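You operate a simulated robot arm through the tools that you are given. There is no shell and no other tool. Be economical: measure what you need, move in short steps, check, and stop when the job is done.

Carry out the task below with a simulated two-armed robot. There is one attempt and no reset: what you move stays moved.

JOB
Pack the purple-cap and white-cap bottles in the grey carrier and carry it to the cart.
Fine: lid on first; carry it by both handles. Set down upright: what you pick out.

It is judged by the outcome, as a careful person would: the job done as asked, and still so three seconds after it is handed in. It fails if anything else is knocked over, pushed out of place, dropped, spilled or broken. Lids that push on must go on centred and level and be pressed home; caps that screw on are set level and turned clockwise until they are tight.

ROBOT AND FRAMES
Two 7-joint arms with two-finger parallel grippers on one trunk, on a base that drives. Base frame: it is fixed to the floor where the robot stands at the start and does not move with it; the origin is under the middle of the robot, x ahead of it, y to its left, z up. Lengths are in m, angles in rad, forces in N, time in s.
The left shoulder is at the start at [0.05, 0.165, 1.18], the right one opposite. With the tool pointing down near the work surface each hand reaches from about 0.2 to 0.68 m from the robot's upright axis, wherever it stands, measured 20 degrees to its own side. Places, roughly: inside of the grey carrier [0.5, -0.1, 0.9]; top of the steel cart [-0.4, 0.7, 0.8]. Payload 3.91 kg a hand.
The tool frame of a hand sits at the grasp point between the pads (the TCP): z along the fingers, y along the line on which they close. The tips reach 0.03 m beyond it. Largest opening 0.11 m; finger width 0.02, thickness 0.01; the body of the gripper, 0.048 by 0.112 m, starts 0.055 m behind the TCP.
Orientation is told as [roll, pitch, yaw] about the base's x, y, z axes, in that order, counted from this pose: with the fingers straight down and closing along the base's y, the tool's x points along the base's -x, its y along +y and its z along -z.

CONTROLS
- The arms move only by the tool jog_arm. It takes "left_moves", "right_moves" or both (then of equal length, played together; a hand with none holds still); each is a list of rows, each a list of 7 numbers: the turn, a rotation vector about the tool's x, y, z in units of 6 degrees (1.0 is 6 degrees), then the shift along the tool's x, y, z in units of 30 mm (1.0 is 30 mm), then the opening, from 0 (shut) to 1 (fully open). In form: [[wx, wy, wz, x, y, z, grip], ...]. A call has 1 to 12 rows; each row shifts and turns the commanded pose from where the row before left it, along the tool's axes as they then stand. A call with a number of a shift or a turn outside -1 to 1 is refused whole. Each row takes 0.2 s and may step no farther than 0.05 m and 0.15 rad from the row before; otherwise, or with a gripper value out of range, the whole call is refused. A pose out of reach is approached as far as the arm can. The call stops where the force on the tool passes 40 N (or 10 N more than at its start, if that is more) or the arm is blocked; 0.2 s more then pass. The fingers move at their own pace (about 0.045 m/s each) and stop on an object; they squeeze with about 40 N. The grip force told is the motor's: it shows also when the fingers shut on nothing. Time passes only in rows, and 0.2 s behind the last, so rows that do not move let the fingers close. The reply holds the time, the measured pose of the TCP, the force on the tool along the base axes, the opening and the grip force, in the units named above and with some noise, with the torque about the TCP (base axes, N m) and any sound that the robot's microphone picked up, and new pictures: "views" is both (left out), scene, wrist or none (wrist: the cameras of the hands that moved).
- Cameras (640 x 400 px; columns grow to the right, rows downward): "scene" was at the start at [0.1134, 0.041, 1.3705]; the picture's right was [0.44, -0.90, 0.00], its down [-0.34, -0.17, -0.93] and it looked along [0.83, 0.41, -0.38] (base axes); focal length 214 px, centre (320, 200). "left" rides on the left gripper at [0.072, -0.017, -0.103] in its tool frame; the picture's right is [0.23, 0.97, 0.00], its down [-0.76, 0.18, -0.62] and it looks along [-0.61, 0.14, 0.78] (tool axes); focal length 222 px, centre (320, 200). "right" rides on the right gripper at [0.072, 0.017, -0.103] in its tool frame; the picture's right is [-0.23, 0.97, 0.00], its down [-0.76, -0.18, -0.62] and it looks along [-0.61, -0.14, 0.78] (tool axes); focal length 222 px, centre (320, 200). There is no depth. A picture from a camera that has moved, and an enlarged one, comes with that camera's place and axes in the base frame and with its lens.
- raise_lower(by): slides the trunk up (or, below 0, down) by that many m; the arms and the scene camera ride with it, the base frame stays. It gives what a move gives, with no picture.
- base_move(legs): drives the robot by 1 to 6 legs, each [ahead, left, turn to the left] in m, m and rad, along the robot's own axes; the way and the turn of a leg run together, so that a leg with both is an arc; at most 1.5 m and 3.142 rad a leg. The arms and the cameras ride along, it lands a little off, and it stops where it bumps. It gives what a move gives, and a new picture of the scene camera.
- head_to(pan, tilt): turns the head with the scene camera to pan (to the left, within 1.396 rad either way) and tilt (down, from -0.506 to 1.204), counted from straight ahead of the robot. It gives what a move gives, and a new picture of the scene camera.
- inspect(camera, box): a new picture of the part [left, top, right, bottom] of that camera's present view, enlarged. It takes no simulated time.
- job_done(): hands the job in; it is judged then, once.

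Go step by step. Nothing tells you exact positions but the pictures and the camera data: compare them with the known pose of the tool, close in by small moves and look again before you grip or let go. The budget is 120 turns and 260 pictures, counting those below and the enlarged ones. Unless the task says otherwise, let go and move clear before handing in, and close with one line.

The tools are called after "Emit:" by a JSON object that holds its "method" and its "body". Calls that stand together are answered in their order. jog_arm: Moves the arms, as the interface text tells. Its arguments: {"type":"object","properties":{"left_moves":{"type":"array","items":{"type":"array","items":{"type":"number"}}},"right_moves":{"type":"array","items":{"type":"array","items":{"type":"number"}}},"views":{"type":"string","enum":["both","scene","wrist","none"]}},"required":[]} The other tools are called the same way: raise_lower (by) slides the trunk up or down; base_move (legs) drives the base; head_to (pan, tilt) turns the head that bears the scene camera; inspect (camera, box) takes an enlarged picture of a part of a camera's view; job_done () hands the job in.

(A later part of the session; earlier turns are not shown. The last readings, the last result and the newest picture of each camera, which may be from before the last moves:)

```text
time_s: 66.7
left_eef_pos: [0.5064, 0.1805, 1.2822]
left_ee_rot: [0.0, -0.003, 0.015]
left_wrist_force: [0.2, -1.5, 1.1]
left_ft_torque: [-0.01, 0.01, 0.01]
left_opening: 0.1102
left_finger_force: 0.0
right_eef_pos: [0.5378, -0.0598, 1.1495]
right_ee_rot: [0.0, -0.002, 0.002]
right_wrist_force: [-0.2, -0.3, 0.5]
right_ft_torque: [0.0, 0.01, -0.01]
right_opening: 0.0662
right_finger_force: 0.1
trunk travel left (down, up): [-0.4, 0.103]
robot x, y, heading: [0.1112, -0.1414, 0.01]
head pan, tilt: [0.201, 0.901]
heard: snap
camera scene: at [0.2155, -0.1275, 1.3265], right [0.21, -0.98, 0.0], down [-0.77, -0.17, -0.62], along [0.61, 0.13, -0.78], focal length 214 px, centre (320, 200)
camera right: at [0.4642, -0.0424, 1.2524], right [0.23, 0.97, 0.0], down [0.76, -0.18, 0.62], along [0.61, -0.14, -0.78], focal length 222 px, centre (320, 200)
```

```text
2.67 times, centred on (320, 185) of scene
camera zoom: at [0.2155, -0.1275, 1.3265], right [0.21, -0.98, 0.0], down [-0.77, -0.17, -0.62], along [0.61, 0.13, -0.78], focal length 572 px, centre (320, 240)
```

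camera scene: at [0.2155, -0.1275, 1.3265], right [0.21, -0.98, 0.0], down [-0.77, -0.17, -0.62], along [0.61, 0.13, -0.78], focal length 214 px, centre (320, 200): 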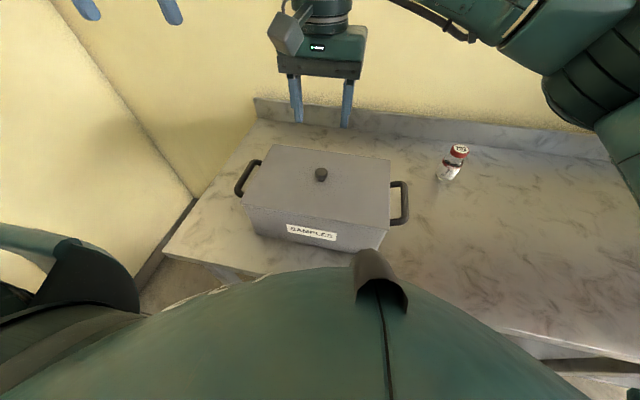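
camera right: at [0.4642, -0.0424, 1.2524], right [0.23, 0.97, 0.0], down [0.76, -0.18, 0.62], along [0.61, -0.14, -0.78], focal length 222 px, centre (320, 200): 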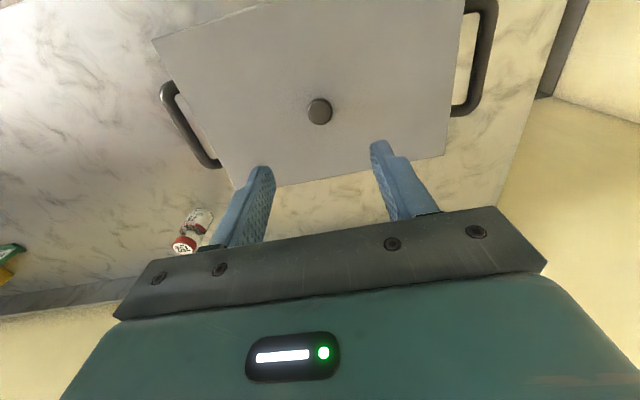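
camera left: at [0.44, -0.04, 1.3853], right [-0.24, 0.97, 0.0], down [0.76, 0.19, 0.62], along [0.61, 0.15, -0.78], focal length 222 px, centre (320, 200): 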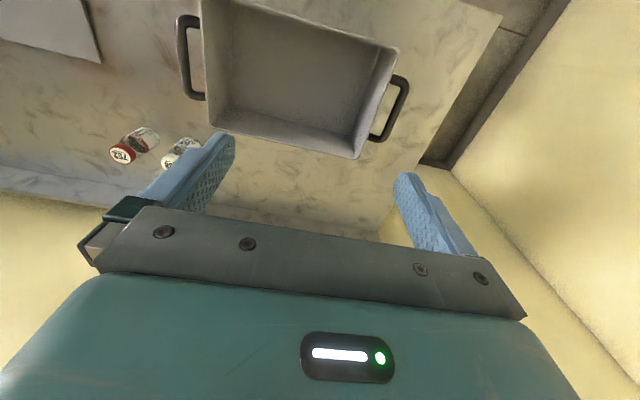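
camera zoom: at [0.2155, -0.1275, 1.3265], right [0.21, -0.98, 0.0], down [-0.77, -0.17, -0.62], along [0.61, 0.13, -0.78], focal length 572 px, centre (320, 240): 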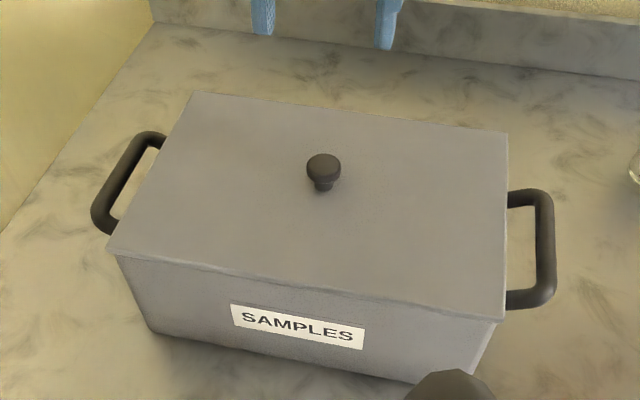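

The lid snapped on. To be sure it is home, I shut the fingers and press on the knob once more.

Emit:
{"method": "jog_arm", "body": {"right_moves": [[0, 0, 0, 0, 0, 0, 0], [0, 0, 0, 0, 0, 0.5, 0], [0, 0, 0, 0, 0, 0.8, 0], [0, 0, 0, 0, 0, 0.9, 0], [0, 0, 0, 0, 0, 0.8, 0], [0, 0, 0, 0, 0, 0.4, 0], [0, 0, 0, 0, 0, 0.1, 0], [0, 0, 0, 0, 0, 0.1, 0], [0, 0, 0, 0, 0, 0.1, 0], [0, 0, 0, 0, 0, 0.1, 0], [0, 0, 0, 0, 0, 0.1, 0]], "views": "none"}}

Emit:
{"method": "inspect", "body": {"camera": "scene", "box": [200, 110, 440, 260]}}

```text
time_s: 69.1
left_eef_pos: [0.5059, 0.1791, 1.2832]
left_ee_rot: [-0.003, -0.005, 0.015]
left_wrist_force: [-0.9, -0.5, -0.2]
left_ft_torque: [0.0, 0.01, 0.0]
left_opening: 0.11
left_finger_force: 0.1
right_eef_pos: [0.5365, -0.0604, 1.0377]
right_ee_rot: [0.006, -0.008, 0.001]
right_wrist_force: [4.0, -1.5, 26.3]
right_ft_torque: [-0.09, 0.09, 0.23]
right_opening: 0.0001
right_finger_force: 37.8
trunk travel left (down, up): [-0.4, 0.103]
robot x, y, heading: [0.1104, -0.1458, 0.017]
head pan, tilt: [0.201, 0.901]
```

```text
2.67 times, centred on (320, 185) of scene
camera zoom: at [0.2144, -0.1281, 1.3272], right [0.21, -0.98, 0.0], down [-0.77, -0.17, -0.62], along [0.61, 0.13, -0.78], focal length 572 px, centre (320, 240)
```

zoom: 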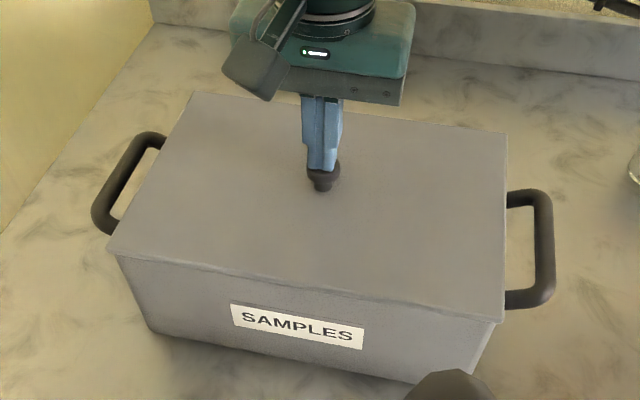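

The lid is firm. I raise the right hand, centre the base on the carrier, and then look for the cart.

Emit:
{"method": "jog_arm", "body": {"right_moves": [[0, 0, 0, 0, 0, -0.3, 0], [0, 0, 0, 0, 0, -1, 0.3], [0, 0, 0, 0, 0, -1, 0.3], [0, 0, 0, 0, -0.7, -1, 0.33], [0, 0, 0, 0, -0.7, -0.5, 0.33], [0, 0, 0, 0, -0.9, 0, 0.33], [0, 0, 0, 0, -0.9, 0, 0.33]], "left_moves": [[0, 0, 0, 0, 0, 0, 0.33], [0, 0, 0, 0, 0, 0, 0.33], [0, 0, 0, 0, 0, 0, 0.33], [0, 0, 0, 0, 0, 0, 0.33], [0, 0, 0, 0, 0, 0, 0.33], [0, 0, 0, 0, 0, 0, 0.33], [0, 0, 0, 0, 0, 0, 0.33]], "views": "none"}}

Emit:
{"method": "base_move", "body": {"legs": [[-0.04, 0, 0], [0, 0.083, -0.01]]}}

Emit:
{"method": "head_to", "body": {"pan": 1.39, "tilt": 0.5}}

```text
time_s: 70.7
left_eef_pos: [0.5071, 0.1798, 1.2813]
left_ee_rot: [-0.002, -0.002, 0.013]
left_wrist_force: [0.3, -1.1, -0.3]
left_ft_torque: [0.0, 0.0, 0.03]
left_opening: 0.0365
left_finger_force: 0.0
right_eef_pos: [0.5389, -0.1571, 1.1469]
right_ee_rot: [0.002, -0.002, 0.003]
right_wrist_force: [-0.8, -0.7, 1.1]
right_ft_torque: [0.0, 0.02, 0.01]
right_opening: 0.036
right_finger_force: 0.1
trunk travel left (down, up): [-0.4, 0.103]
robot x, y, heading: [0.111, -0.14, 0.007]
head pan, tilt: [0.201, 0.901]
```

```text
time_s: 72.3
left_eef_pos: [0.4718, 0.2606, 1.2804]
left_ee_rot: [-0.004, -0.003, 0.004]
left_wrist_force: [-0.4, 0.7, -0.2]
left_ft_torque: [-0.03, -0.02, 0.02]
left_opening: 0.0363
left_finger_force: 0.1
right_eef_pos: [0.4984, -0.0755, 1.147]
right_ee_rot: [0.001, -0.002, -0.009]
right_wrist_force: [-0.2, -0.2, 0.3]
right_ft_torque: [-0.01, 0.03, 0.02]
right_opening: 0.0362
right_finger_force: 0.0
trunk travel left (down, up): [-0.4, 0.103]
robot x, y, heading: [0.0704, -0.0607, 0.004]
head pan, tilt: [0.201, 0.901]
camera scene: at [0.1764, -0.044, 1.3265], right [0.2, -0.98, 0.0], down [-0.77, -0.16, -0.62], along [0.61, 0.12, -0.78], focal length 214 px, centre (320, 200)
```

scene: 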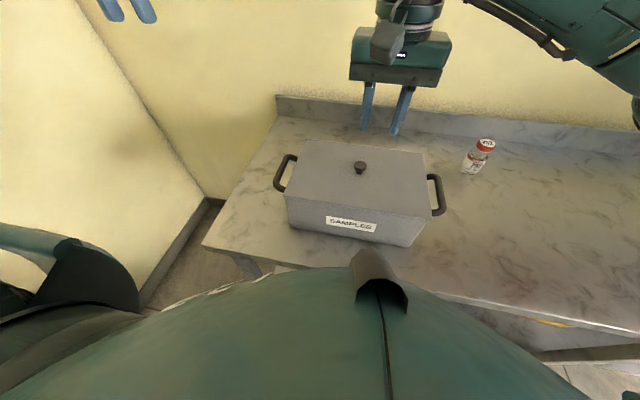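

```text
time_s: 73.7
left_eef_pos: [0.4711, 0.26, 1.2804]
left_ee_rot: [-0.002, -0.001, 0.004]
left_wrist_force: [-0.3, -0.5, -0.9]
left_ft_torque: [-0.01, 0.0, 0.03]
left_opening: 0.0365
left_finger_force: 0.1
right_eef_pos: [0.499, -0.0765, 1.1472]
right_ee_rot: [0.002, -0.002, -0.009]
right_wrist_force: [0.4, 0.0, -0.4]
right_ft_torque: [0.02, 0.0, 0.03]
right_opening: 0.0363
right_finger_force: 0.1
trunk travel left (down, up): [-0.4, 0.103]
robot x, y, heading: [0.0754, -0.0591, 0.001]
head pan, tilt: [1.389, 0.499]
camera scene: at [0.1186, 0.0296, 1.3603], right [0.98, -0.18, 0.0], down [-0.09, -0.47, -0.88], along [0.16, 0.86, -0.48], focal length 214 px, centre (320, 200)
```

scene: 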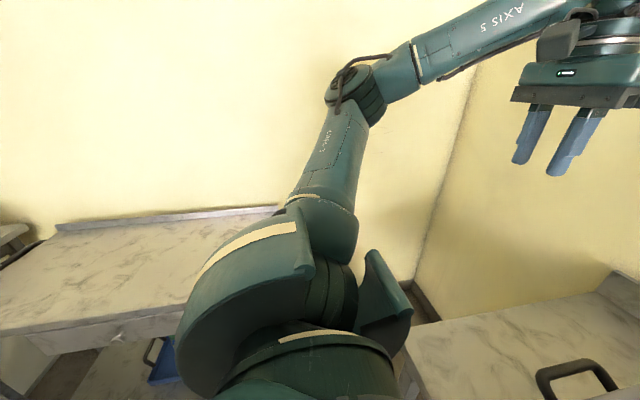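

The left arm blocks the view of the cart. I back away from the bench and turn left to have a look before taking the carrier.

Emit:
{"method": "base_move", "body": {"legs": [[-0.25, 0, 0], [0, 0, 0.9]]}}

Emit:
{"method": "head_to", "body": {"pan": 0.9, "tilt": 0.5}}

```text
time_s: 77.8
left_eef_pos: [-0.1824, 0.4502, 1.2823]
left_ee_rot: [-0.001, -0.003, 0.9]
left_wrist_force: [0.3, 0.5, -0.6]
left_ft_torque: [-0.04, -0.01, -0.01]
left_opening: 0.0364
left_finger_force: 0.1
right_eef_pos: [0.0989, 0.2614, 1.1474]
right_ee_rot: [0.001, -0.001, 0.887]
right_wrist_force: [-0.1, 0.5, -0.8]
right_ft_torque: [0.02, -0.01, -0.03]
right_opening: 0.0363
right_finger_force: 0.0
trunk travel left (down, up): [-0.4, 0.103]
robot x, y, heading: [-0.1803, -0.0614, 0.902]
head pan, tilt: [1.389, 0.499]
camera scene: at [-0.2216, 0.0312, 1.3604], right [0.75, 0.66, 0.0], down [0.31, -0.36, -0.88], along [-0.58, 0.66, -0.48], focal length 214 px, centre (320, 200)
```

scene: 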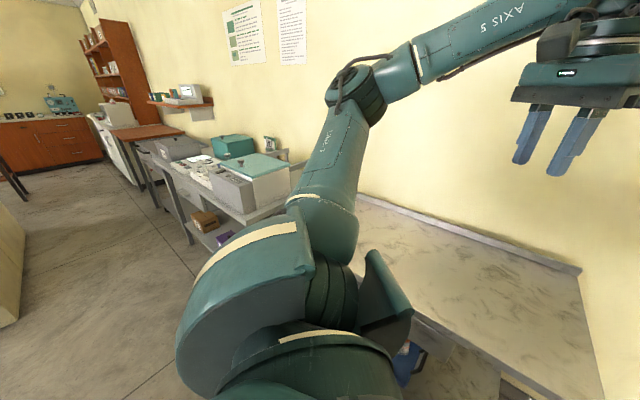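

```text
time_s: 78.8
left_eef_pos: [-0.1811, 0.4511, 1.2821]
left_ee_rot: [-0.002, -0.001, 0.899]
left_wrist_force: [-0.4, 0.4, -0.2]
left_ft_torque: [0.04, 0.02, -0.01]
left_opening: 0.0363
left_finger_force: 0.1
right_eef_pos: [0.0987, 0.2608, 1.1477]
right_ee_rot: [0.003, -0.004, 0.886]
right_wrist_force: [0.3, -0.7, 0.1]
right_ft_torque: [-0.03, -0.01, 0.02]
right_opening: 0.0364
right_finger_force: 0.0
trunk travel left (down, up): [-0.4, 0.103]
robot x, y, heading: [-0.1839, -0.0598, 0.899]
head pan, tilt: [0.901, 0.499]
camera scene: at [-0.1823, 0.0511, 1.3604], right [0.97, 0.23, 0.0], down [0.11, -0.47, -0.88], along [-0.2, 0.86, -0.48], focal length 214 px, centre (320, 200)
```

scene: 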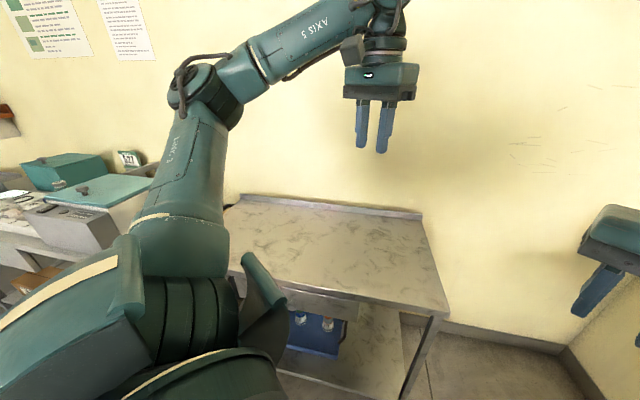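

The empty marble-topped steel cart spans about x −0.86…0.08, y 0.49…1.0, top z≈0.8. I return to the carrier to take it by both handles.

Emit:
{"method": "base_move", "body": {"legs": [[0, 0, -0.9], [0.25, 0, 0]]}}

Emit:
{"method": "head_to", "body": {"pan": 0.0, "tilt": 0.9}}

```text
time_s: 82.9
left_eef_pos: [0.4788, 0.2432, 1.2822]
left_ee_rot: [-0.003, -0.001, -0.023]
left_wrist_force: [0.0, 0.9, 1.3]
left_ft_torque: [0.0, -0.01, 0.02]
left_opening: 0.0364
left_finger_force: 0.2
right_eef_pos: [0.4981, -0.0931, 1.1471]
right_ee_rot: [0.003, 0.0, -0.035]
right_wrist_force: [0.8, -0.1, -0.8]
right_ft_torque: [-0.02, -0.03, -0.02]
right_opening: 0.0363
right_finger_force: 0.0
trunk travel left (down, up): [-0.4, 0.103]
robot x, y, heading: [0.0676, -0.0627, -0.02]
head pan, tilt: [0.901, 0.499]
camera scene: at [0.16, 0.0033, 1.3603], right [0.77, -0.64, 0.0], down [-0.31, -0.37, -0.88], along [0.56, 0.67, -0.48], focal length 214 px, centre (320, 200)
```

scene: 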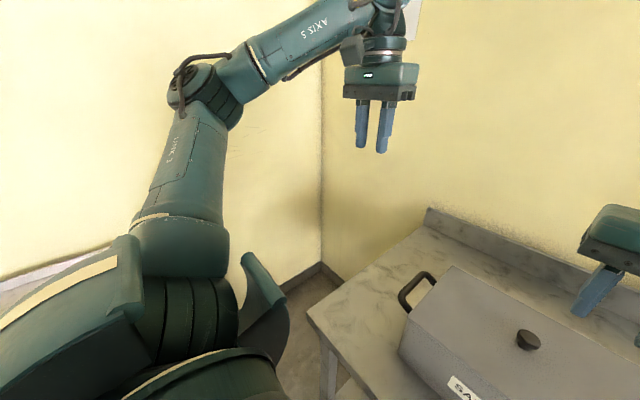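

```text
time_s: 84.1
left_eef_pos: [0.4783, 0.2443, 1.2826]
left_ee_rot: [-0.002, -0.003, -0.022]
left_wrist_force: [-1.3, 0.2, 0.4]
left_ft_torque: [-0.02, 0.04, 0.0]
left_opening: 0.0362
left_finger_force: 0.0
right_eef_pos: [0.498, -0.0919, 1.1476]
right_ee_rot: [0.001, -0.001, -0.034]
right_wrist_force: [-0.2, 0.9, 0.0]
right_ft_torque: [0.02, 0.0, 0.02]
right_opening: 0.0363
right_finger_force: 0.0
trunk travel left (down, up): [-0.4, 0.103]
robot x, y, heading: [0.0682, -0.0642, -0.025]
head pan, tilt: [0.0, 0.901]
camera scene: at [0.1766, -0.0684, 1.3265], right [-0.02, -1.0, 0.0], down [-0.78, 0.02, -0.62], along [0.62, -0.01, -0.78], focal length 214 px, centre (320, 200)
```

scene: 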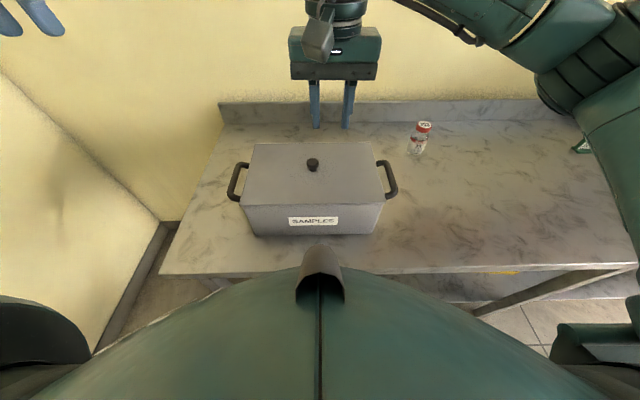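

Both hands go over their handles (right about (0.540, −0.2515), left about (0.540, 0.131)), turned square and half closed.

Emit:
{"method": "jog_arm", "body": {"right_moves": [[0, 0, -0.32, 0, -0.2, 0, 0.33], [0, 0, 0, -0.14, -0.52, 0.33, 0.33], [0, 0, 0, -0.14, -0.52, 0.33, 0.33], [0, 0, 0, -0.14, -0.52, 0.33, 0.33], [0, 0, 0, -0.14, -0.52, 0.33, 0.33], [0, 0, 0, -0.14, -0.52, 0.33, 0.33], [0, 0, 0, -0.14, -0.52, 0.33, 0.33], [0, 0, 0, -0.14, -0.52, 0.33, 0.33], [0, 0, 0, -0.14, -0.52, 0.33, 0.33], [0, 0, 0, -0.14, -0.52, 0.33, 0.33], [0, 0, 0, -0.14, -0.45, 0.26, 0.33], [0, 0, 0, 0, 0, 0, 0.33]], "left_moves": [[0, 0, -0.21, 0, 0, 0, 0.33], [0, 0, 0, -0.207, -0.377, 0.767, 0.33], [0, 0, 0, -0.207, -0.377, 0.767, 0.33], [0, 0, 0, -0.207, -0.377, 0.767, 0.33], [0, 0, 0, -0.207, -0.377, 0.767, 0.33], [0, 0, 0, -0.207, -0.377, 0.767, 0.33], [0, 0, 0, -0.207, -0.377, 0.767, 0.33], [0, 0, 0, -0.207, -0.377, 0.767, 0.33], [0, 0, 0, -0.207, -0.377, 0.767, 0.33], [0, 0, 0, -0.207, -0.377, 0.767, 0.33], [0, 0, 0, -0.207, -0.377, 0.767, 0.33], [0, 0, 0, 0, 0, 0, 0.33]]}}

```text
time_s: 86.7
left_eef_pos: [0.5412, 0.1331, 1.0542]
left_ee_rot: [-0.001, -0.005, -0.002]
left_wrist_force: [0.1, 0.4, -0.1]
left_ft_torque: [0.02, -0.01, 0.0]
left_opening: 0.0364
left_finger_force: 0.1
right_eef_pos: [0.5388, -0.2512, 1.0511]
right_ee_rot: [0.0, 0.0, -0.003]
right_wrist_force: [-0.1, 0.2, -0.1]
right_ft_torque: [0.01, -0.02, -0.01]
right_opening: 0.0361
right_finger_force: 0.1
trunk travel left (down, up): [-0.4, 0.103]
robot x, y, heading: [0.0738, -0.0675, -0.024]
head pan, tilt: [0.0, 0.901]
camera scene: at [0.1764, -0.0683, 1.3265], right [-0.02, -1.0, 0.0], down [-0.78, 0.02, -0.62], along [0.62, -0.02, -0.78], focal length 214 px, centre (320, 200)
camera right: at [0.4655, -0.2341, 1.1546], right [0.23, 0.97, 0.0], down [0.76, -0.18, 0.62], along [0.61, -0.14, -0.78], focal length 222 px, centre (320, 200)
camera left: at [0.469, 0.1149, 1.1564], right [-0.23, 0.97, 0.0], down [0.76, 0.18, 0.62], along [0.61, 0.14, -0.78], focal length 222 px, centre (320, 200)
```

scene: 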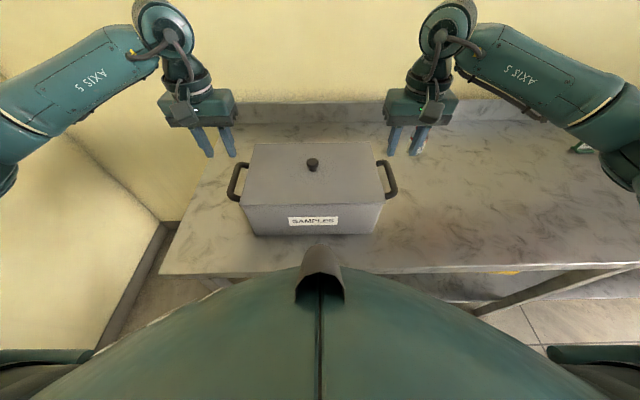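
right: 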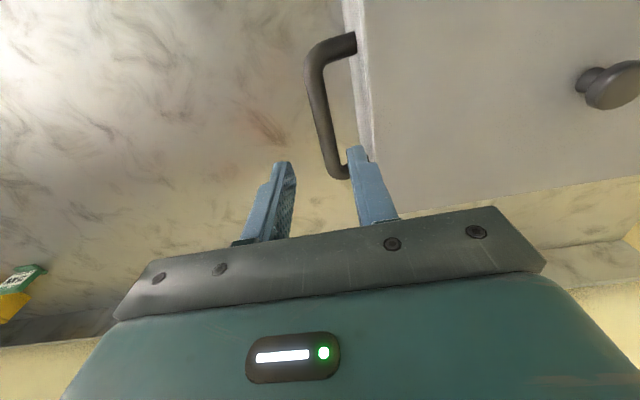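
left: 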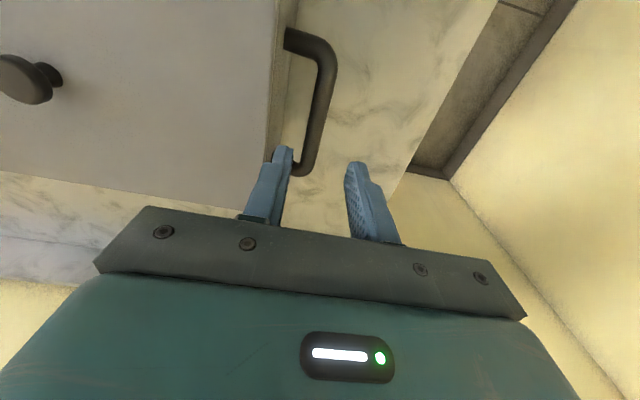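

The bars lie at y≈−0.247 and 0.1295. I correct sideways and lower the tips to just above the bars.

Emit:
{"method": "jog_arm", "body": {"right_moves": [[0, 0, 0, 0, 0.14, 0.6, 0.33], [0, 0, 0, 0, 0, 0.6, 0.33], [0, 0, 0, 0, 0, 0.6, 0.33], [0, 0, 0, 0, 0, 0.4, 0.33], [0, 0, 0, 0, 0, 0, 0.33]], "left_moves": [[0, 0, 0, 0, -0.12, 0.7, 0.33], [0, 0, 0, 0, 0, 0.6, 0.33], [0, 0, 0, 0, 0, 0.6, 0.33], [0, 0, 0, 0, 0, 0.4, 0.33], [0, 0, 0, 0, 0, 0, 0.33]], "views": "none"}}

Emit:
{"method": "inspect", "body": {"camera": "right", "box": [200, 60, 440, 210]}}

Emit:
{"method": "inspect", "body": {"camera": "left", "box": [200, 60, 440, 210]}}

Emit:
{"method": "inspect", "body": {"camera": "scene", "box": [200, 90, 440, 240]}}

```text
time_s: 87.9
left_eef_pos: [0.5392, 0.1286, 0.9822]
left_ee_rot: [-0.001, -0.004, -0.003]
left_wrist_force: [-1.2, 0.3, 0.2]
left_ft_torque: [-0.01, 0.03, 0.0]
left_opening: 0.0361
left_finger_force: 0.1
right_eef_pos: [0.5405, -0.2464, 0.9857]
right_ee_rot: [0.002, -0.001, 0.0]
right_wrist_force: [-0.1, -0.6, 0.2]
right_ft_torque: [0.0, 0.04, 0.0]
right_opening: 0.0364
right_finger_force: 0.0
trunk travel left (down, up): [-0.4, 0.103]
robot x, y, heading: [0.0717, -0.0669, -0.023]
head pan, tilt: [0.0, 0.901]
```

```text
2.67 times, centred on (320, 135) of right
camera zoom: at [0.4675, -0.2299, 1.0888], right [0.23, 0.97, 0.0], down [0.76, -0.18, 0.62], along [0.61, -0.14, -0.78], focal length 592 px, centre (320, 373)
```

zoom: 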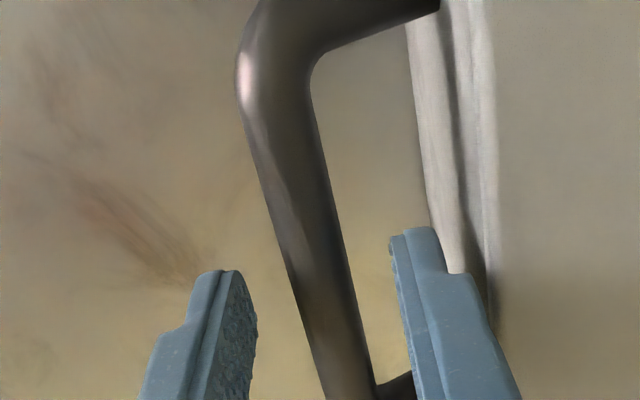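

```text
2.67 times, centred on (320, 135) of left
camera zoom: at [0.4675, 0.1102, 1.0858], right [-0.23, 0.97, 0.0], down [0.76, 0.18, 0.62], along [0.61, 0.14, -0.78], focal length 592 px, centre (320, 373)
```

zoom: 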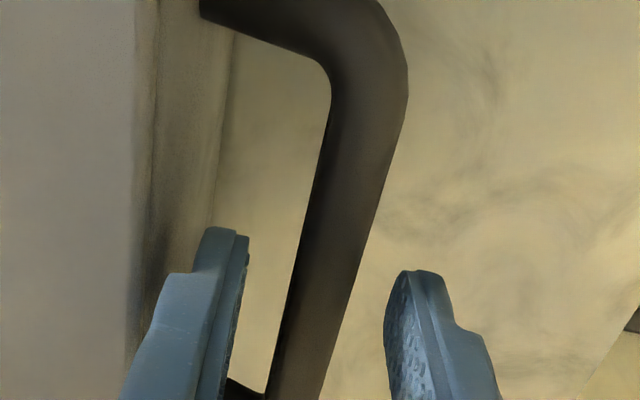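

```text
2.67 times, centred on (320, 165) of scene
camera zoom: at [0.1765, -0.0685, 1.3265], right [-0.02, -1.0, 0.0], down [-0.78, 0.02, -0.62], along [0.62, -0.02, -0.78], focal length 572 px, centre (320, 293)
```

zoom: 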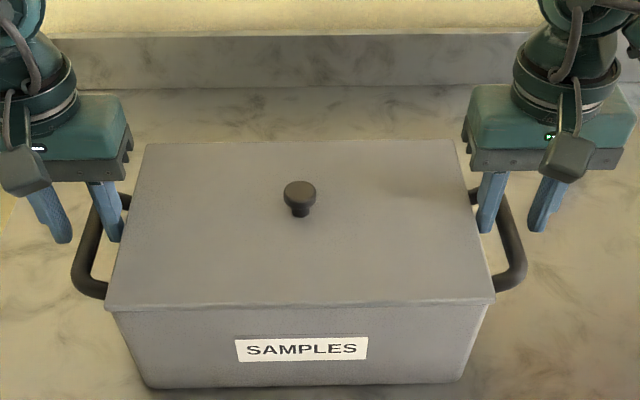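

Each bar lies between its fingers. Lowering to bar height and closing gently.

Emit:
{"method": "jog_arm", "body": {"right_moves": [[0, 0, 0, 0, 0, 0.5, 0.33], [0, 0, 0, 0, 0, 0.5, 0.33], [0, 0, 0, 0, 0, 0.45, 0.33], [0, 0, 0, 0, 0, 0, 0.33]], "left_moves": [[0, 0, 0, 0, 0, 0.5, 0.33], [0, 0, 0, 0, 0, 0.5, 0.33], [0, 0, 0, 0, 0, 0.33, 0.33], [0, 0, 0, 0, 0, 0, 0.33]], "views": "none"}}

Emit:
{"method": "inspect", "body": {"camera": "right", "box": [200, 60, 440, 210]}}

Emit:
{"method": "inspect", "body": {"camera": "left", "box": [200, 60, 440, 210]}}

Emit:
{"method": "inspect", "body": {"camera": "scene", "box": [200, 90, 440, 240]}}

```text
time_s: 88.9
left_eef_pos: [0.5399, 0.1274, 0.9428]
left_ee_rot: [-0.004, -0.002, 0.0]
left_wrist_force: [-0.4, -0.2, 0.2]
left_ft_torque: [-0.03, 0.01, -0.02]
left_opening: 0.0363
left_finger_force: 0.0
right_eef_pos: [0.5402, -0.2498, 0.9423]
right_ee_rot: [0.001, -0.001, -0.003]
right_wrist_force: [-0.4, -1.1, 0.6]
right_ft_torque: [0.0, 0.0, 0.01]
right_opening: 0.0362
right_finger_force: 0.1
trunk travel left (down, up): [-0.4, 0.103]
robot x, y, heading: [0.0724, -0.065, -0.022]
head pan, tilt: [0.0, 0.901]
```

```text
2.67 times, centred on (320, 135) of right
camera zoom: at [0.4667, -0.2306, 1.046], right [0.23, 0.97, 0.0], down [0.76, -0.18, 0.62], along [0.61, -0.14, -0.78], focal length 592 px, centre (320, 373)
```

zoom: 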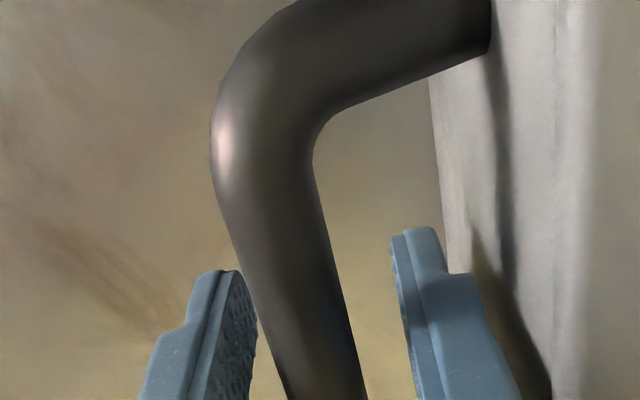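

```text
2.67 times, centred on (320, 135) of left
camera zoom: at [0.4681, 0.1091, 1.0466], right [-0.23, 0.97, 0.0], down [0.76, 0.18, 0.62], along [0.61, 0.14, -0.78], focal length 592 px, centre (320, 373)
```

zoom: 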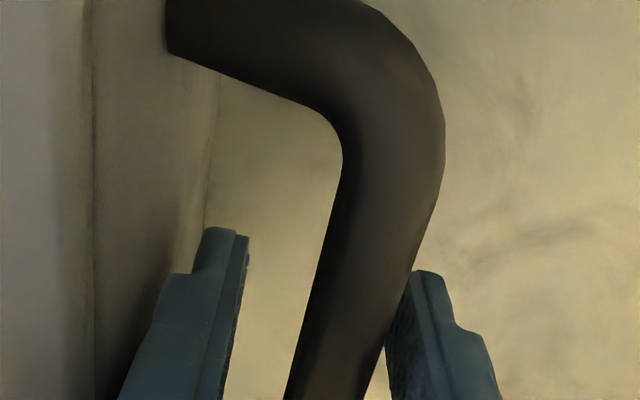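

```text
2.67 times, centred on (320, 165) of scene
camera zoom: at [0.1765, -0.0685, 1.3265], right [-0.02, -1.0, 0.0], down [-0.78, 0.02, -0.62], along [0.62, -0.02, -0.78], focal length 572 px, centre (320, 293)
```

zoom: 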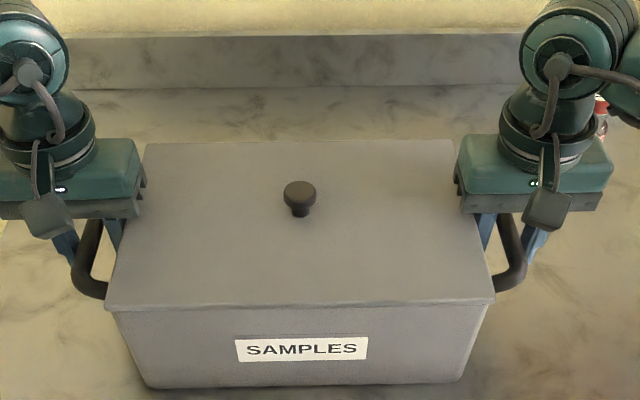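

The bars are a few mm outward of the finger centres, so I shift both hands outward, then close.

Emit:
{"method": "jog_arm", "body": {"right_moves": [[0, 0, 0, 0, -0.13, 0, 0.33], [0, 0, 0, 0, 0, 0, 0.25], [0, 0, 0, 0, 0, 0, 0.1], [0, 0, 0, 0, 0, 0, 0], [0, 0, 0, 0, 0, 0, 0], [0, 0, 0, 0, 0, 0, 0]], "left_moves": [[0, 0, 0, 0, 0.15, 0, 0.33], [0, 0, 0, 0, 0, 0, 0.25], [0, 0, 0, 0, 0, 0, 0.1], [0, 0, 0, 0, 0, 0, 0], [0, 0, 0, 0, 0, 0, 0], [0, 0, 0, 0, 0, 0, 0]]}}

```text
time_s: 90.3
left_eef_pos: [0.5394, 0.1269, 0.9437]
left_ee_rot: [-0.01, -0.005, -0.007]
left_wrist_force: [-0.6, -34.4, -0.6]
left_ft_torque: [0.4, 0.26, 0.15]
left_opening: 0.0155
left_finger_force: 39.9
right_eef_pos: [0.5395, -0.2484, 0.943]
right_ee_rot: [0.008, -0.001, 0.005]
right_wrist_force: [-0.4, 35.4, 1.4]
right_ft_torque: [-0.49, 0.27, -0.17]
right_opening: 0.0158
right_finger_force: 39.9
trunk travel left (down, up): [-0.4, 0.103]
robot x, y, heading: [0.0697, -0.0622, -0.025]
head pan, tilt: [0.0, 0.901]
camera scene: at [0.1768, -0.0683, 1.3265], right [-0.02, -1.0, 0.0], down [-0.78, 0.02, -0.62], along [0.62, -0.02, -0.78], focal length 214 px, centre (320, 200)
camera right: at [0.4665, -0.2321, 1.0457], right [0.22, 0.97, 0.01], down [0.76, -0.18, 0.62], along [0.61, -0.13, -0.78], focal length 222 px, centre (320, 200)
camera left: at [0.4673, 0.1112, 1.047], right [-0.22, 0.98, -0.01], down [0.76, 0.18, 0.62], along [0.61, 0.13, -0.78], focal length 222 px, centre (320, 200)
```

scene: 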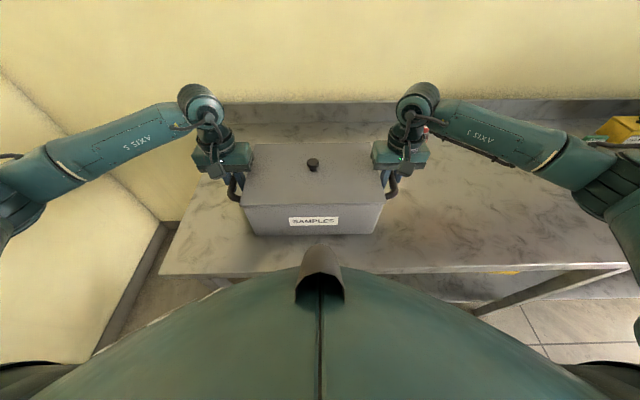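
right: 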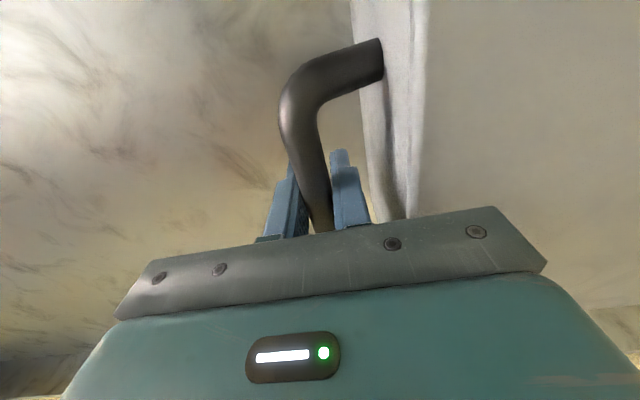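
left: 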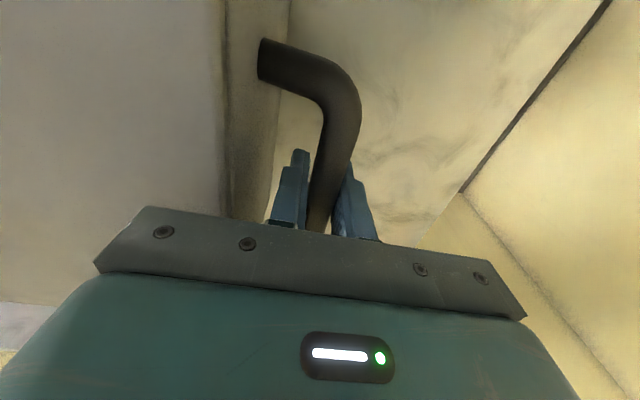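

Both bars are gripped, with an outward pull of 35 N between the hands; I take that out by moving both commands 4 mm inward.

Emit:
{"method": "jog_arm", "body": {"right_moves": [[0, 0, 0, 0, 0.08, 0, 0], [0, 0, 0, 0, 0.07, 0, 0], [0, 0, 0, 0, 0, 0, 0]], "left_moves": [[0, 0, 0, 0, -0.08, 0, 0], [0, 0, 0, 0, -0.07, 0, 0], [0, 0, 0, 0, 0, 0, 0]], "views": "none"}}

```text
time_s: 91.1
left_eef_pos: [0.542, 0.1268, 0.9438]
left_ee_rot: [0.002, -0.004, 0.001]
left_wrist_force: [-0.9, -12.4, 0.4]
left_ft_torque: [0.18, -0.4, -0.19]
left_opening: 0.0152
left_finger_force: 40.2
right_eef_pos: [0.5394, -0.2495, 0.9413]
right_ee_rot: [0.001, -0.001, -0.004]
right_wrist_force: [-1.0, 13.5, 5.4]
right_ft_torque: [-0.07, 0.47, -0.04]
right_opening: 0.0153
right_finger_force: 40.3
trunk travel left (down, up): [-0.4, 0.103]
robot x, y, heading: [0.0701, -0.0674, -0.026]
head pan, tilt: [0.0, 0.901]
```

Emit:
{"method": "jog_arm", "body": {"right_moves": [[0, 0, 0, 0, 0.07, 0, 0], [0, 0, 0, 0, 0, 0, 0]], "left_moves": [[0, 0, 0, 0, -0.07, 0, 0], [0, 0, 0, 0, 0, 0, 0]], "views": "none"}}

Emit:
{"method": "raise_lower", "body": {"by": 0.025}}

Emit:
{"method": "inspect", "body": {"camera": "scene", "box": [200, 90, 440, 240]}}

```text
time_s: 91.7
left_eef_pos: [0.5405, 0.1277, 0.9441]
left_ee_rot: [0.006, -0.002, 0.004]
left_wrist_force: [1.7, 12.8, -0.1]
left_ft_torque: [-0.13, 0.42, -0.35]
left_opening: 0.0155
left_finger_force: 40.1
right_eef_pos: [0.5401, -0.2491, 0.9422]
right_ee_rot: [-0.005, -0.004, -0.006]
right_wrist_force: [-0.9, -13.9, 10.4]
right_ft_torque: [0.15, 0.05, 0.14]
right_opening: 0.0154
right_finger_force: 39.4
trunk travel left (down, up): [-0.4, 0.103]
robot x, y, heading: [0.0709, -0.0693, -0.022]
head pan, tilt: [0.0, 0.901]
```

```text
time_s: 92.4
left_eef_pos: [0.5407, 0.1267, 0.9662]
left_ee_rot: [0.005, -0.001, 0.004]
left_wrist_force: [-0.3, 30.5, -3.9]
left_ft_torque: [-0.41, 0.23, -0.27]
left_opening: 0.0153
left_finger_force: 39.3
right_eef_pos: [0.5402, -0.2496, 0.9651]
right_ee_rot: [-0.007, 0.002, -0.008]
right_wrist_force: [0.0, -30.5, -5.6]
right_ft_torque: [0.29, -0.22, 0.05]
right_opening: 0.0152
right_finger_force: 40.4
trunk travel left (down, up): [-0.425, 0.078]
robot x, y, heading: [0.0694, -0.0647, -0.023]
head pan, tilt: [0.0, 0.901]
```

```text
2.67 times, centred on (320, 165) of scene
camera zoom: at [0.1778, -0.0685, 1.3513], right [-0.02, -1.0, 0.0], down [-0.78, 0.02, -0.62], along [0.62, -0.02, -0.78], focal length 572 px, centre (320, 293)
```

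zoom: 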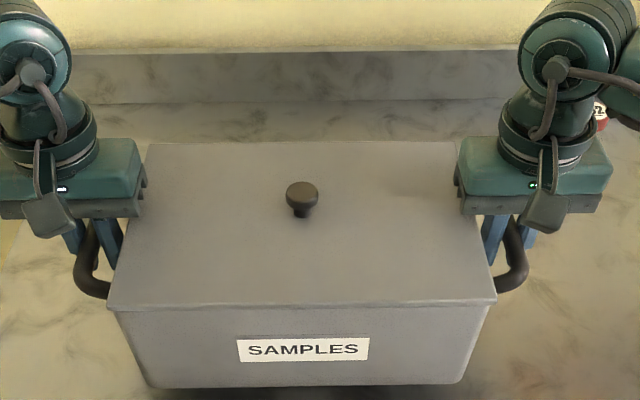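

It's lifted and level. I relax the inward squeeze, then raise more.

Emit:
{"method": "jog_arm", "body": {"right_moves": [[0, 0, 0, 0, -0.08, 0, 0], [0, 0, 0, 0, 0, 0, 0]], "left_moves": [[0, 0, 0, 0, 0.08, 0, 0], [0, 0, 0, 0, 0, 0, 0]], "views": "none"}}

Emit:
{"method": "raise_lower", "body": {"by": 0.075}}

Emit:
{"method": "inspect", "body": {"camera": "scene", "box": [120, 60, 520, 310]}}

```text
time_s: 93.0
left_eef_pos: [0.5406, 0.1281, 0.9685]
left_ee_rot: [-0.002, -0.001, -0.003]
left_wrist_force: [0.5, 18.5, -5.8]
left_ft_torque: [-0.22, 0.02, -0.09]
left_opening: 0.0154
left_finger_force: 39.4
right_eef_pos: [0.539, -0.248, 0.9656]
right_ee_rot: [-0.001, -0.001, -0.003]
right_wrist_force: [0.9, -19.7, -4.5]
right_ft_torque: [0.24, -0.01, -0.11]
right_opening: 0.0156
right_finger_force: 40.1
trunk travel left (down, up): [-0.425, 0.078]
robot x, y, heading: [0.0723, -0.0648, -0.026]
head pan, tilt: [0.0, 0.901]
```

```text
time_s: 94.2
left_eef_pos: [0.5421, 0.1271, 1.0424]
left_ee_rot: [-0.002, 0.0, 0.0]
left_wrist_force: [-0.5, 17.6, -5.1]
left_ft_torque: [-0.23, 0.01, -0.12]
left_opening: 0.0154
left_finger_force: 40.3
right_eef_pos: [0.5396, -0.2483, 1.0408]
right_ee_rot: [0.002, -0.002, 0.0]
right_wrist_force: [0.9, -17.9, -4.9]
right_ft_torque: [0.25, 0.04, -0.1]
right_opening: 0.0155
right_finger_force: 40.1
trunk travel left (down, up): [-0.5, 0.003]
robot x, y, heading: [0.0705, -0.0658, -0.025]
head pan, tilt: [0.0, 0.901]
```

```text
1.60 times, centred on (320, 185) of scene
camera zoom: at [0.1777, -0.0685, 1.4263], right [-0.02, -1.0, 0.0], down [-0.78, 0.02, -0.62], along [0.62, -0.02, -0.78], focal length 343 px, centre (320, 224)
```

zoom: 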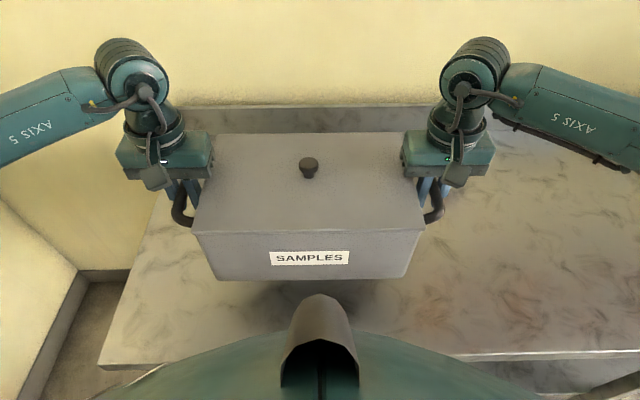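

The carrier hangs level from both handles. I drive back from the bench and turn left toward the cart.

Emit:
{"method": "base_move", "body": {"legs": [[-0.34, 0, 0], [0, 0, 0.8]]}}

```text
time_s: 98.5
left_eef_pos: [-0.0809, 0.4157, 1.0427]
left_ee_rot: [-0.001, -0.002, 0.805]
left_wrist_force: [-12.4, 11.2, -4.7]
left_ft_torque: [-0.13, -0.22, -0.16]
left_opening: 0.0156
left_finger_force: 39.8
right_eef_pos: [0.1888, 0.1539, 1.0407]
right_ee_rot: [0.001, 0.0, 0.804]
right_wrist_force: [13.7, -11.2, -4.7]
right_ft_torque: [0.11, 0.23, -0.06]
right_opening: 0.0152
right_finger_force: 40.1
trunk travel left (down, up): [-0.5, 0.003]
robot x, y, heading: [-0.2726, -0.0558, 0.778]
head pan, tilt: [0.0, 0.901]
camera scene: at [-0.1924, 0.0173, 1.4264], right [0.7, -0.71, 0.0], down [-0.56, -0.55, -0.62], along [0.44, 0.44, -0.78], focal length 214 px, centre (320, 200)
```

scene: 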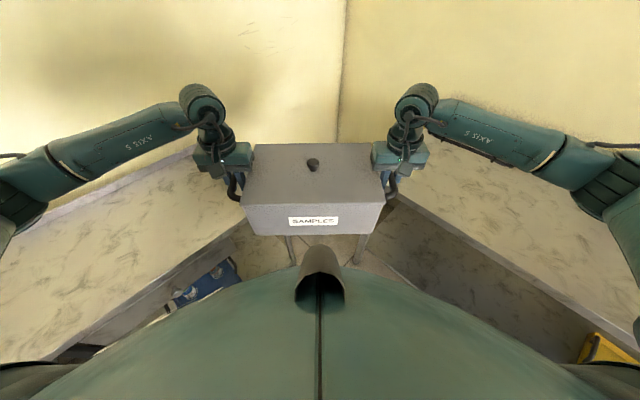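

Emit:
{"method": "base_move", "body": {"legs": [[0, 0, 0.79]]}}

```text
time_s: 101.0
left_eef_pos: [-0.4798, 0.4056, 1.0424]
left_ee_rot: [-0.001, -0.002, 1.61]
left_wrist_force: [-0.3, -0.2, -4.8]
left_ft_torque: [0.02, -0.03, -0.14]
left_opening: 0.0156
left_finger_force: 39.5
right_eef_pos: [-0.1038, 0.4177, 1.0407]
right_ee_rot: [0.001, -0.001, 1.608]
right_wrist_force: [0.6, 1.1, -5.1]
right_ft_torque: [-0.04, -0.01, -0.04]
right_opening: 0.0152
right_finger_force: 39.7
trunk travel left (down, up): [-0.5, 0.003]
robot x, y, heading: [-0.2702, -0.0587, 1.586]
head pan, tilt: [0.0, 0.901]
camera scene: at [-0.2691, 0.0484, 1.4264], right [1.0, 0.01, 0.0], down [0.01, -0.78, -0.62], along [-0.01, 0.62, -0.78], focal length 214 px, centre (320, 200)
```

scene: 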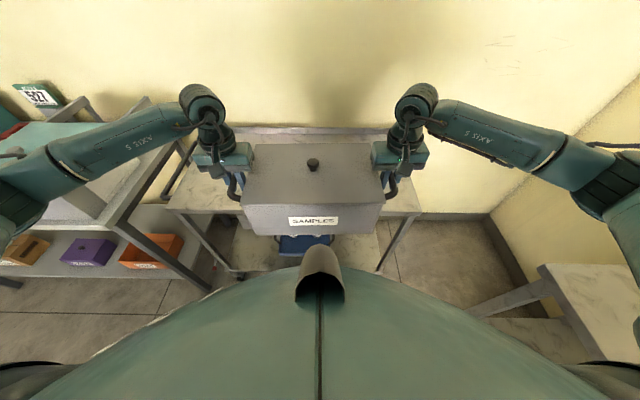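

Cart edges: front y≈0.49, x −0.83…0.08. It has casters, so I must not bump it. I shift slightly right, square up, and approach.

Emit:
{"method": "base_move", "body": {"legs": [[0, -0.05, -0.015], [0.17, 0, 0]]}}

```text
time_s: 103.0
left_eef_pos: [-0.4238, 0.5805, 1.0415]
left_ee_rot: [-0.002, 0.0, 1.595]
left_wrist_force: [2.2, -0.2, -5.4]
left_ft_torque: [-0.04, 0.0, -0.14]
left_opening: 0.0152
left_finger_force: 40.1
right_eef_pos: [-0.0477, 0.5887, 1.0399]
right_ee_rot: [0.0, 0.001, 1.593]
right_wrist_force: [-1.5, 0.9, -4.9]
right_ft_torque: [-0.02, 0.01, -0.08]
right_opening: 0.0152
right_finger_force: 40.0
trunk travel left (down, up): [-0.5, 0.003]
robot x, y, heading: [-0.218, 0.1115, 1.568]
head pan, tilt: [0.0, 0.901]
camera scene: at [-0.2185, 0.2206, 1.4263], right [1.0, 0.0, 0.0], down [0.0, -0.78, -0.62], along [0.0, 0.62, -0.78], focal length 214 px, centre (320, 200)
```

scene: 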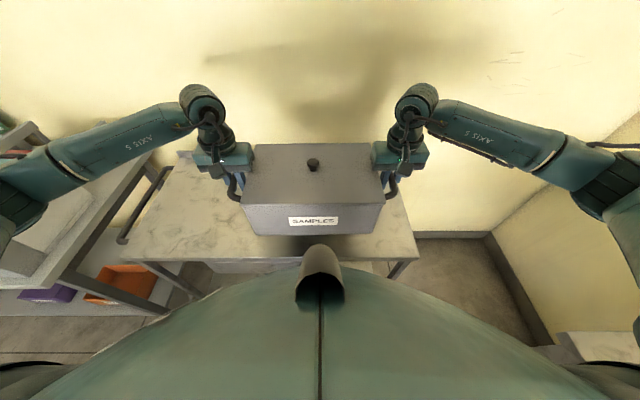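

Emit:
{"method": "base_move", "body": {"legs": [[0.1, 0, 0]]}}

Emit:
{"method": "raise_lower", "body": {"by": -0.1}}

Emit:
{"method": "inspect", "body": {"camera": "scene", "box": [0, 0, 640, 400]}}

```text
time_s: 104.2
left_eef_pos: [-0.4238, 0.6484, 1.0413]
left_ee_rot: [-0.002, 0.002, 1.593]
left_wrist_force: [1.6, -0.7, -4.0]
left_ft_torque: [0.11, 0.04, -0.05]
left_opening: 0.0153
left_finger_force: 39.9
right_eef_pos: [-0.0466, 0.6557, 1.039]
right_ee_rot: [-0.002, 0.004, 1.593]
right_wrist_force: [-1.4, 0.4, -5.1]
right_ft_torque: [-0.09, 0.03, -0.11]
right_opening: 0.0154
right_finger_force: 39.9
trunk travel left (down, up): [-0.5, 0.003]
robot x, y, heading: [-0.2208, 0.184, 1.576]
head pan, tilt: [0.0, 0.901]
stopped in leg 1: the robot was blocked; the commanded pose is now the measured one
camera scene: at [-0.2184, 0.2889, 1.4267], right [1.0, 0.0, 0.0], down [0.0, -0.78, -0.62], along [0.0, 0.62, -0.78], focal length 214 px, centre (320, 200)
```

scene: 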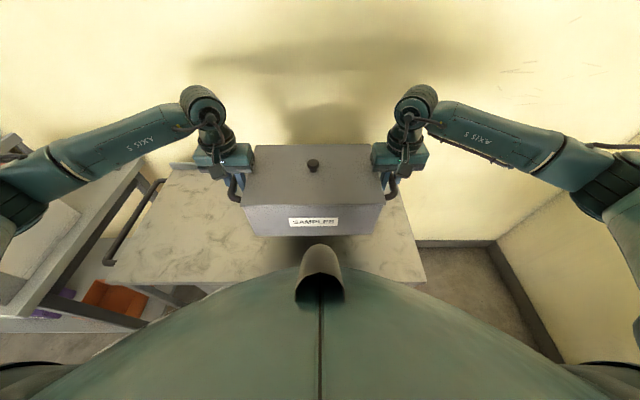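

```text
time_s: 105.5
left_eef_pos: [-0.4231, 0.6508, 0.942]
left_ee_rot: [-0.002, 0.001, 1.594]
left_wrist_force: [1.2, -1.6, -4.4]
left_ft_torque: [-0.01, 0.05, -0.08]
left_opening: 0.015
left_finger_force: 40.0
right_eef_pos: [-0.0474, 0.6586, 0.939]
right_ee_rot: [-0.001, 0.001, 1.591]
right_wrist_force: [-0.5, 0.1, -4.7]
right_ft_torque: [-0.04, 0.0, -0.1]
right_opening: 0.0155
right_finger_force: 39.9
trunk travel left (down, up): [-0.4, 0.103]
robot x, y, heading: [-0.2188, 0.1851, 1.572]
head pan, tilt: [0.0, 0.901]
```

```text
1.00 times, centred on (320, 200) of scene
camera zoom: at [-0.2184, 0.2911, 1.3265], right [1.0, 0.0, 0.0], down [0.0, -0.78, -0.62], along [0.0, 0.62, -0.78], focal length 214 px, centre (320, 200)
```

zoom: 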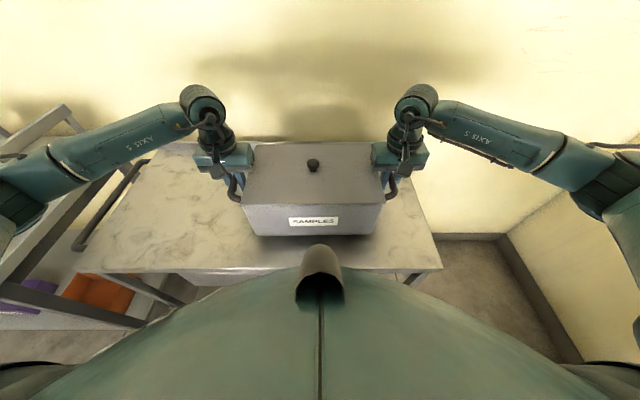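

The base stopped a bit early, but the cart hasn't moved (front edge still at y≈0.487). The carrier footprint (x −0.385…−0.085, y 0.555…0.755) is entirely over the cart. Lowering carefully with the trunk.

Emit:
{"method": "raise_lower", "body": {"by": -0.035}}

Emit:
{"method": "inspect", "body": {"camera": "scene", "box": [160, 100, 480, 300]}}

```text
time_s: 106.3
left_eef_pos: [-0.4236, 0.6508, 0.9135]
left_ee_rot: [-0.005, -0.015, 1.596]
left_wrist_force: [-2.9, 8.0, 28.1]
left_ft_torque: [-0.34, -0.05, -0.18]
left_opening: 0.0154
left_finger_force: 40.2
right_eef_pos: [-0.0477, 0.6597, 0.9117]
right_ee_rot: [0.004, -0.014, 1.591]
right_wrist_force: [2.6, 6.7, 34.8]
right_ft_torque: [-0.16, 0.02, 0.06]
right_opening: 0.0156
right_finger_force: 39.7
trunk travel left (down, up): [-0.365, 0.138]
robot x, y, heading: [-0.2181, 0.1885, 1.568]
head pan, tilt: [0.0, 0.901]
```

```text
2.00 times, centred on (320, 200) of scene
camera zoom: at [-0.2185, 0.2871, 1.293], right [1.0, 0.0, 0.0], down [0.0, -0.78, -0.62], along [0.0, 0.62, -0.78], focal length 429 px, centre (320, 200)
```

zoom: 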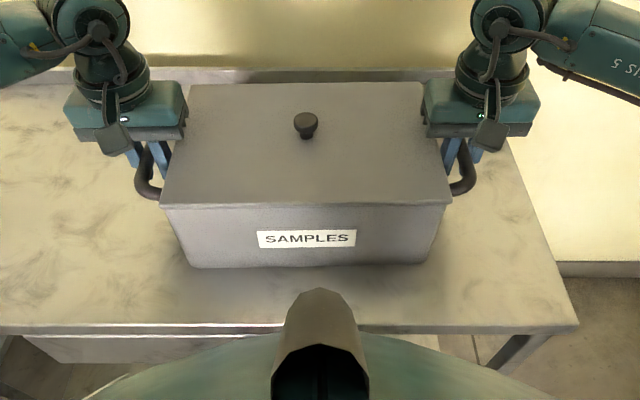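

It stands on the cart, pressed down with about 30 N per hand. I ease the trunk up to take the load off before opening.

Emit:
{"method": "raise_lower", "body": {"by": 0.005}}

```text
time_s: 106.9
left_eef_pos: [-0.4236, 0.651, 0.913]
left_ee_rot: [-0.002, -0.005, 1.596]
left_wrist_force: [-2.4, 8.7, 18.0]
left_ft_torque: [0.92, 0.0, -0.06]
left_opening: 0.0151
left_finger_force: 40.0
right_eef_pos: [-0.0485, 0.6581, 0.9118]
right_ee_rot: [0.001, -0.004, 1.592]
right_wrist_force: [1.1, 7.7, 20.7]
right_ft_torque: [0.82, 0.02, -0.01]
right_opening: 0.0155
right_finger_force: 40.2
trunk travel left (down, up): [-0.37, 0.133]
robot x, y, heading: [-0.2217, 0.1859, 1.572]
head pan, tilt: [0.0, 0.901]
```

Emit:
{"method": "raise_lower", "body": {"by": 0.002}}

```text
time_s: 107.4
left_eef_pos: [-0.4231, 0.6484, 0.9134]
left_ee_rot: [-0.002, 0.002, 1.594]
left_wrist_force: [-1.6, 3.3, 9.0]
left_ft_torque: [0.91, 0.0, -0.01]
left_opening: 0.0155
left_finger_force: 40.4
right_eef_pos: [-0.0472, 0.6571, 0.9108]
right_ee_rot: [-0.002, 0.004, 1.59]
right_wrist_force: [1.6, 6.4, 12.5]
right_ft_torque: [0.93, 0.06, -0.04]
right_opening: 0.0155
right_finger_force: 40.2
trunk travel left (down, up): [-0.372, 0.131]
robot x, y, heading: [-0.2216, 0.1847, 1.567]
head pan, tilt: [0.0, 0.901]
```

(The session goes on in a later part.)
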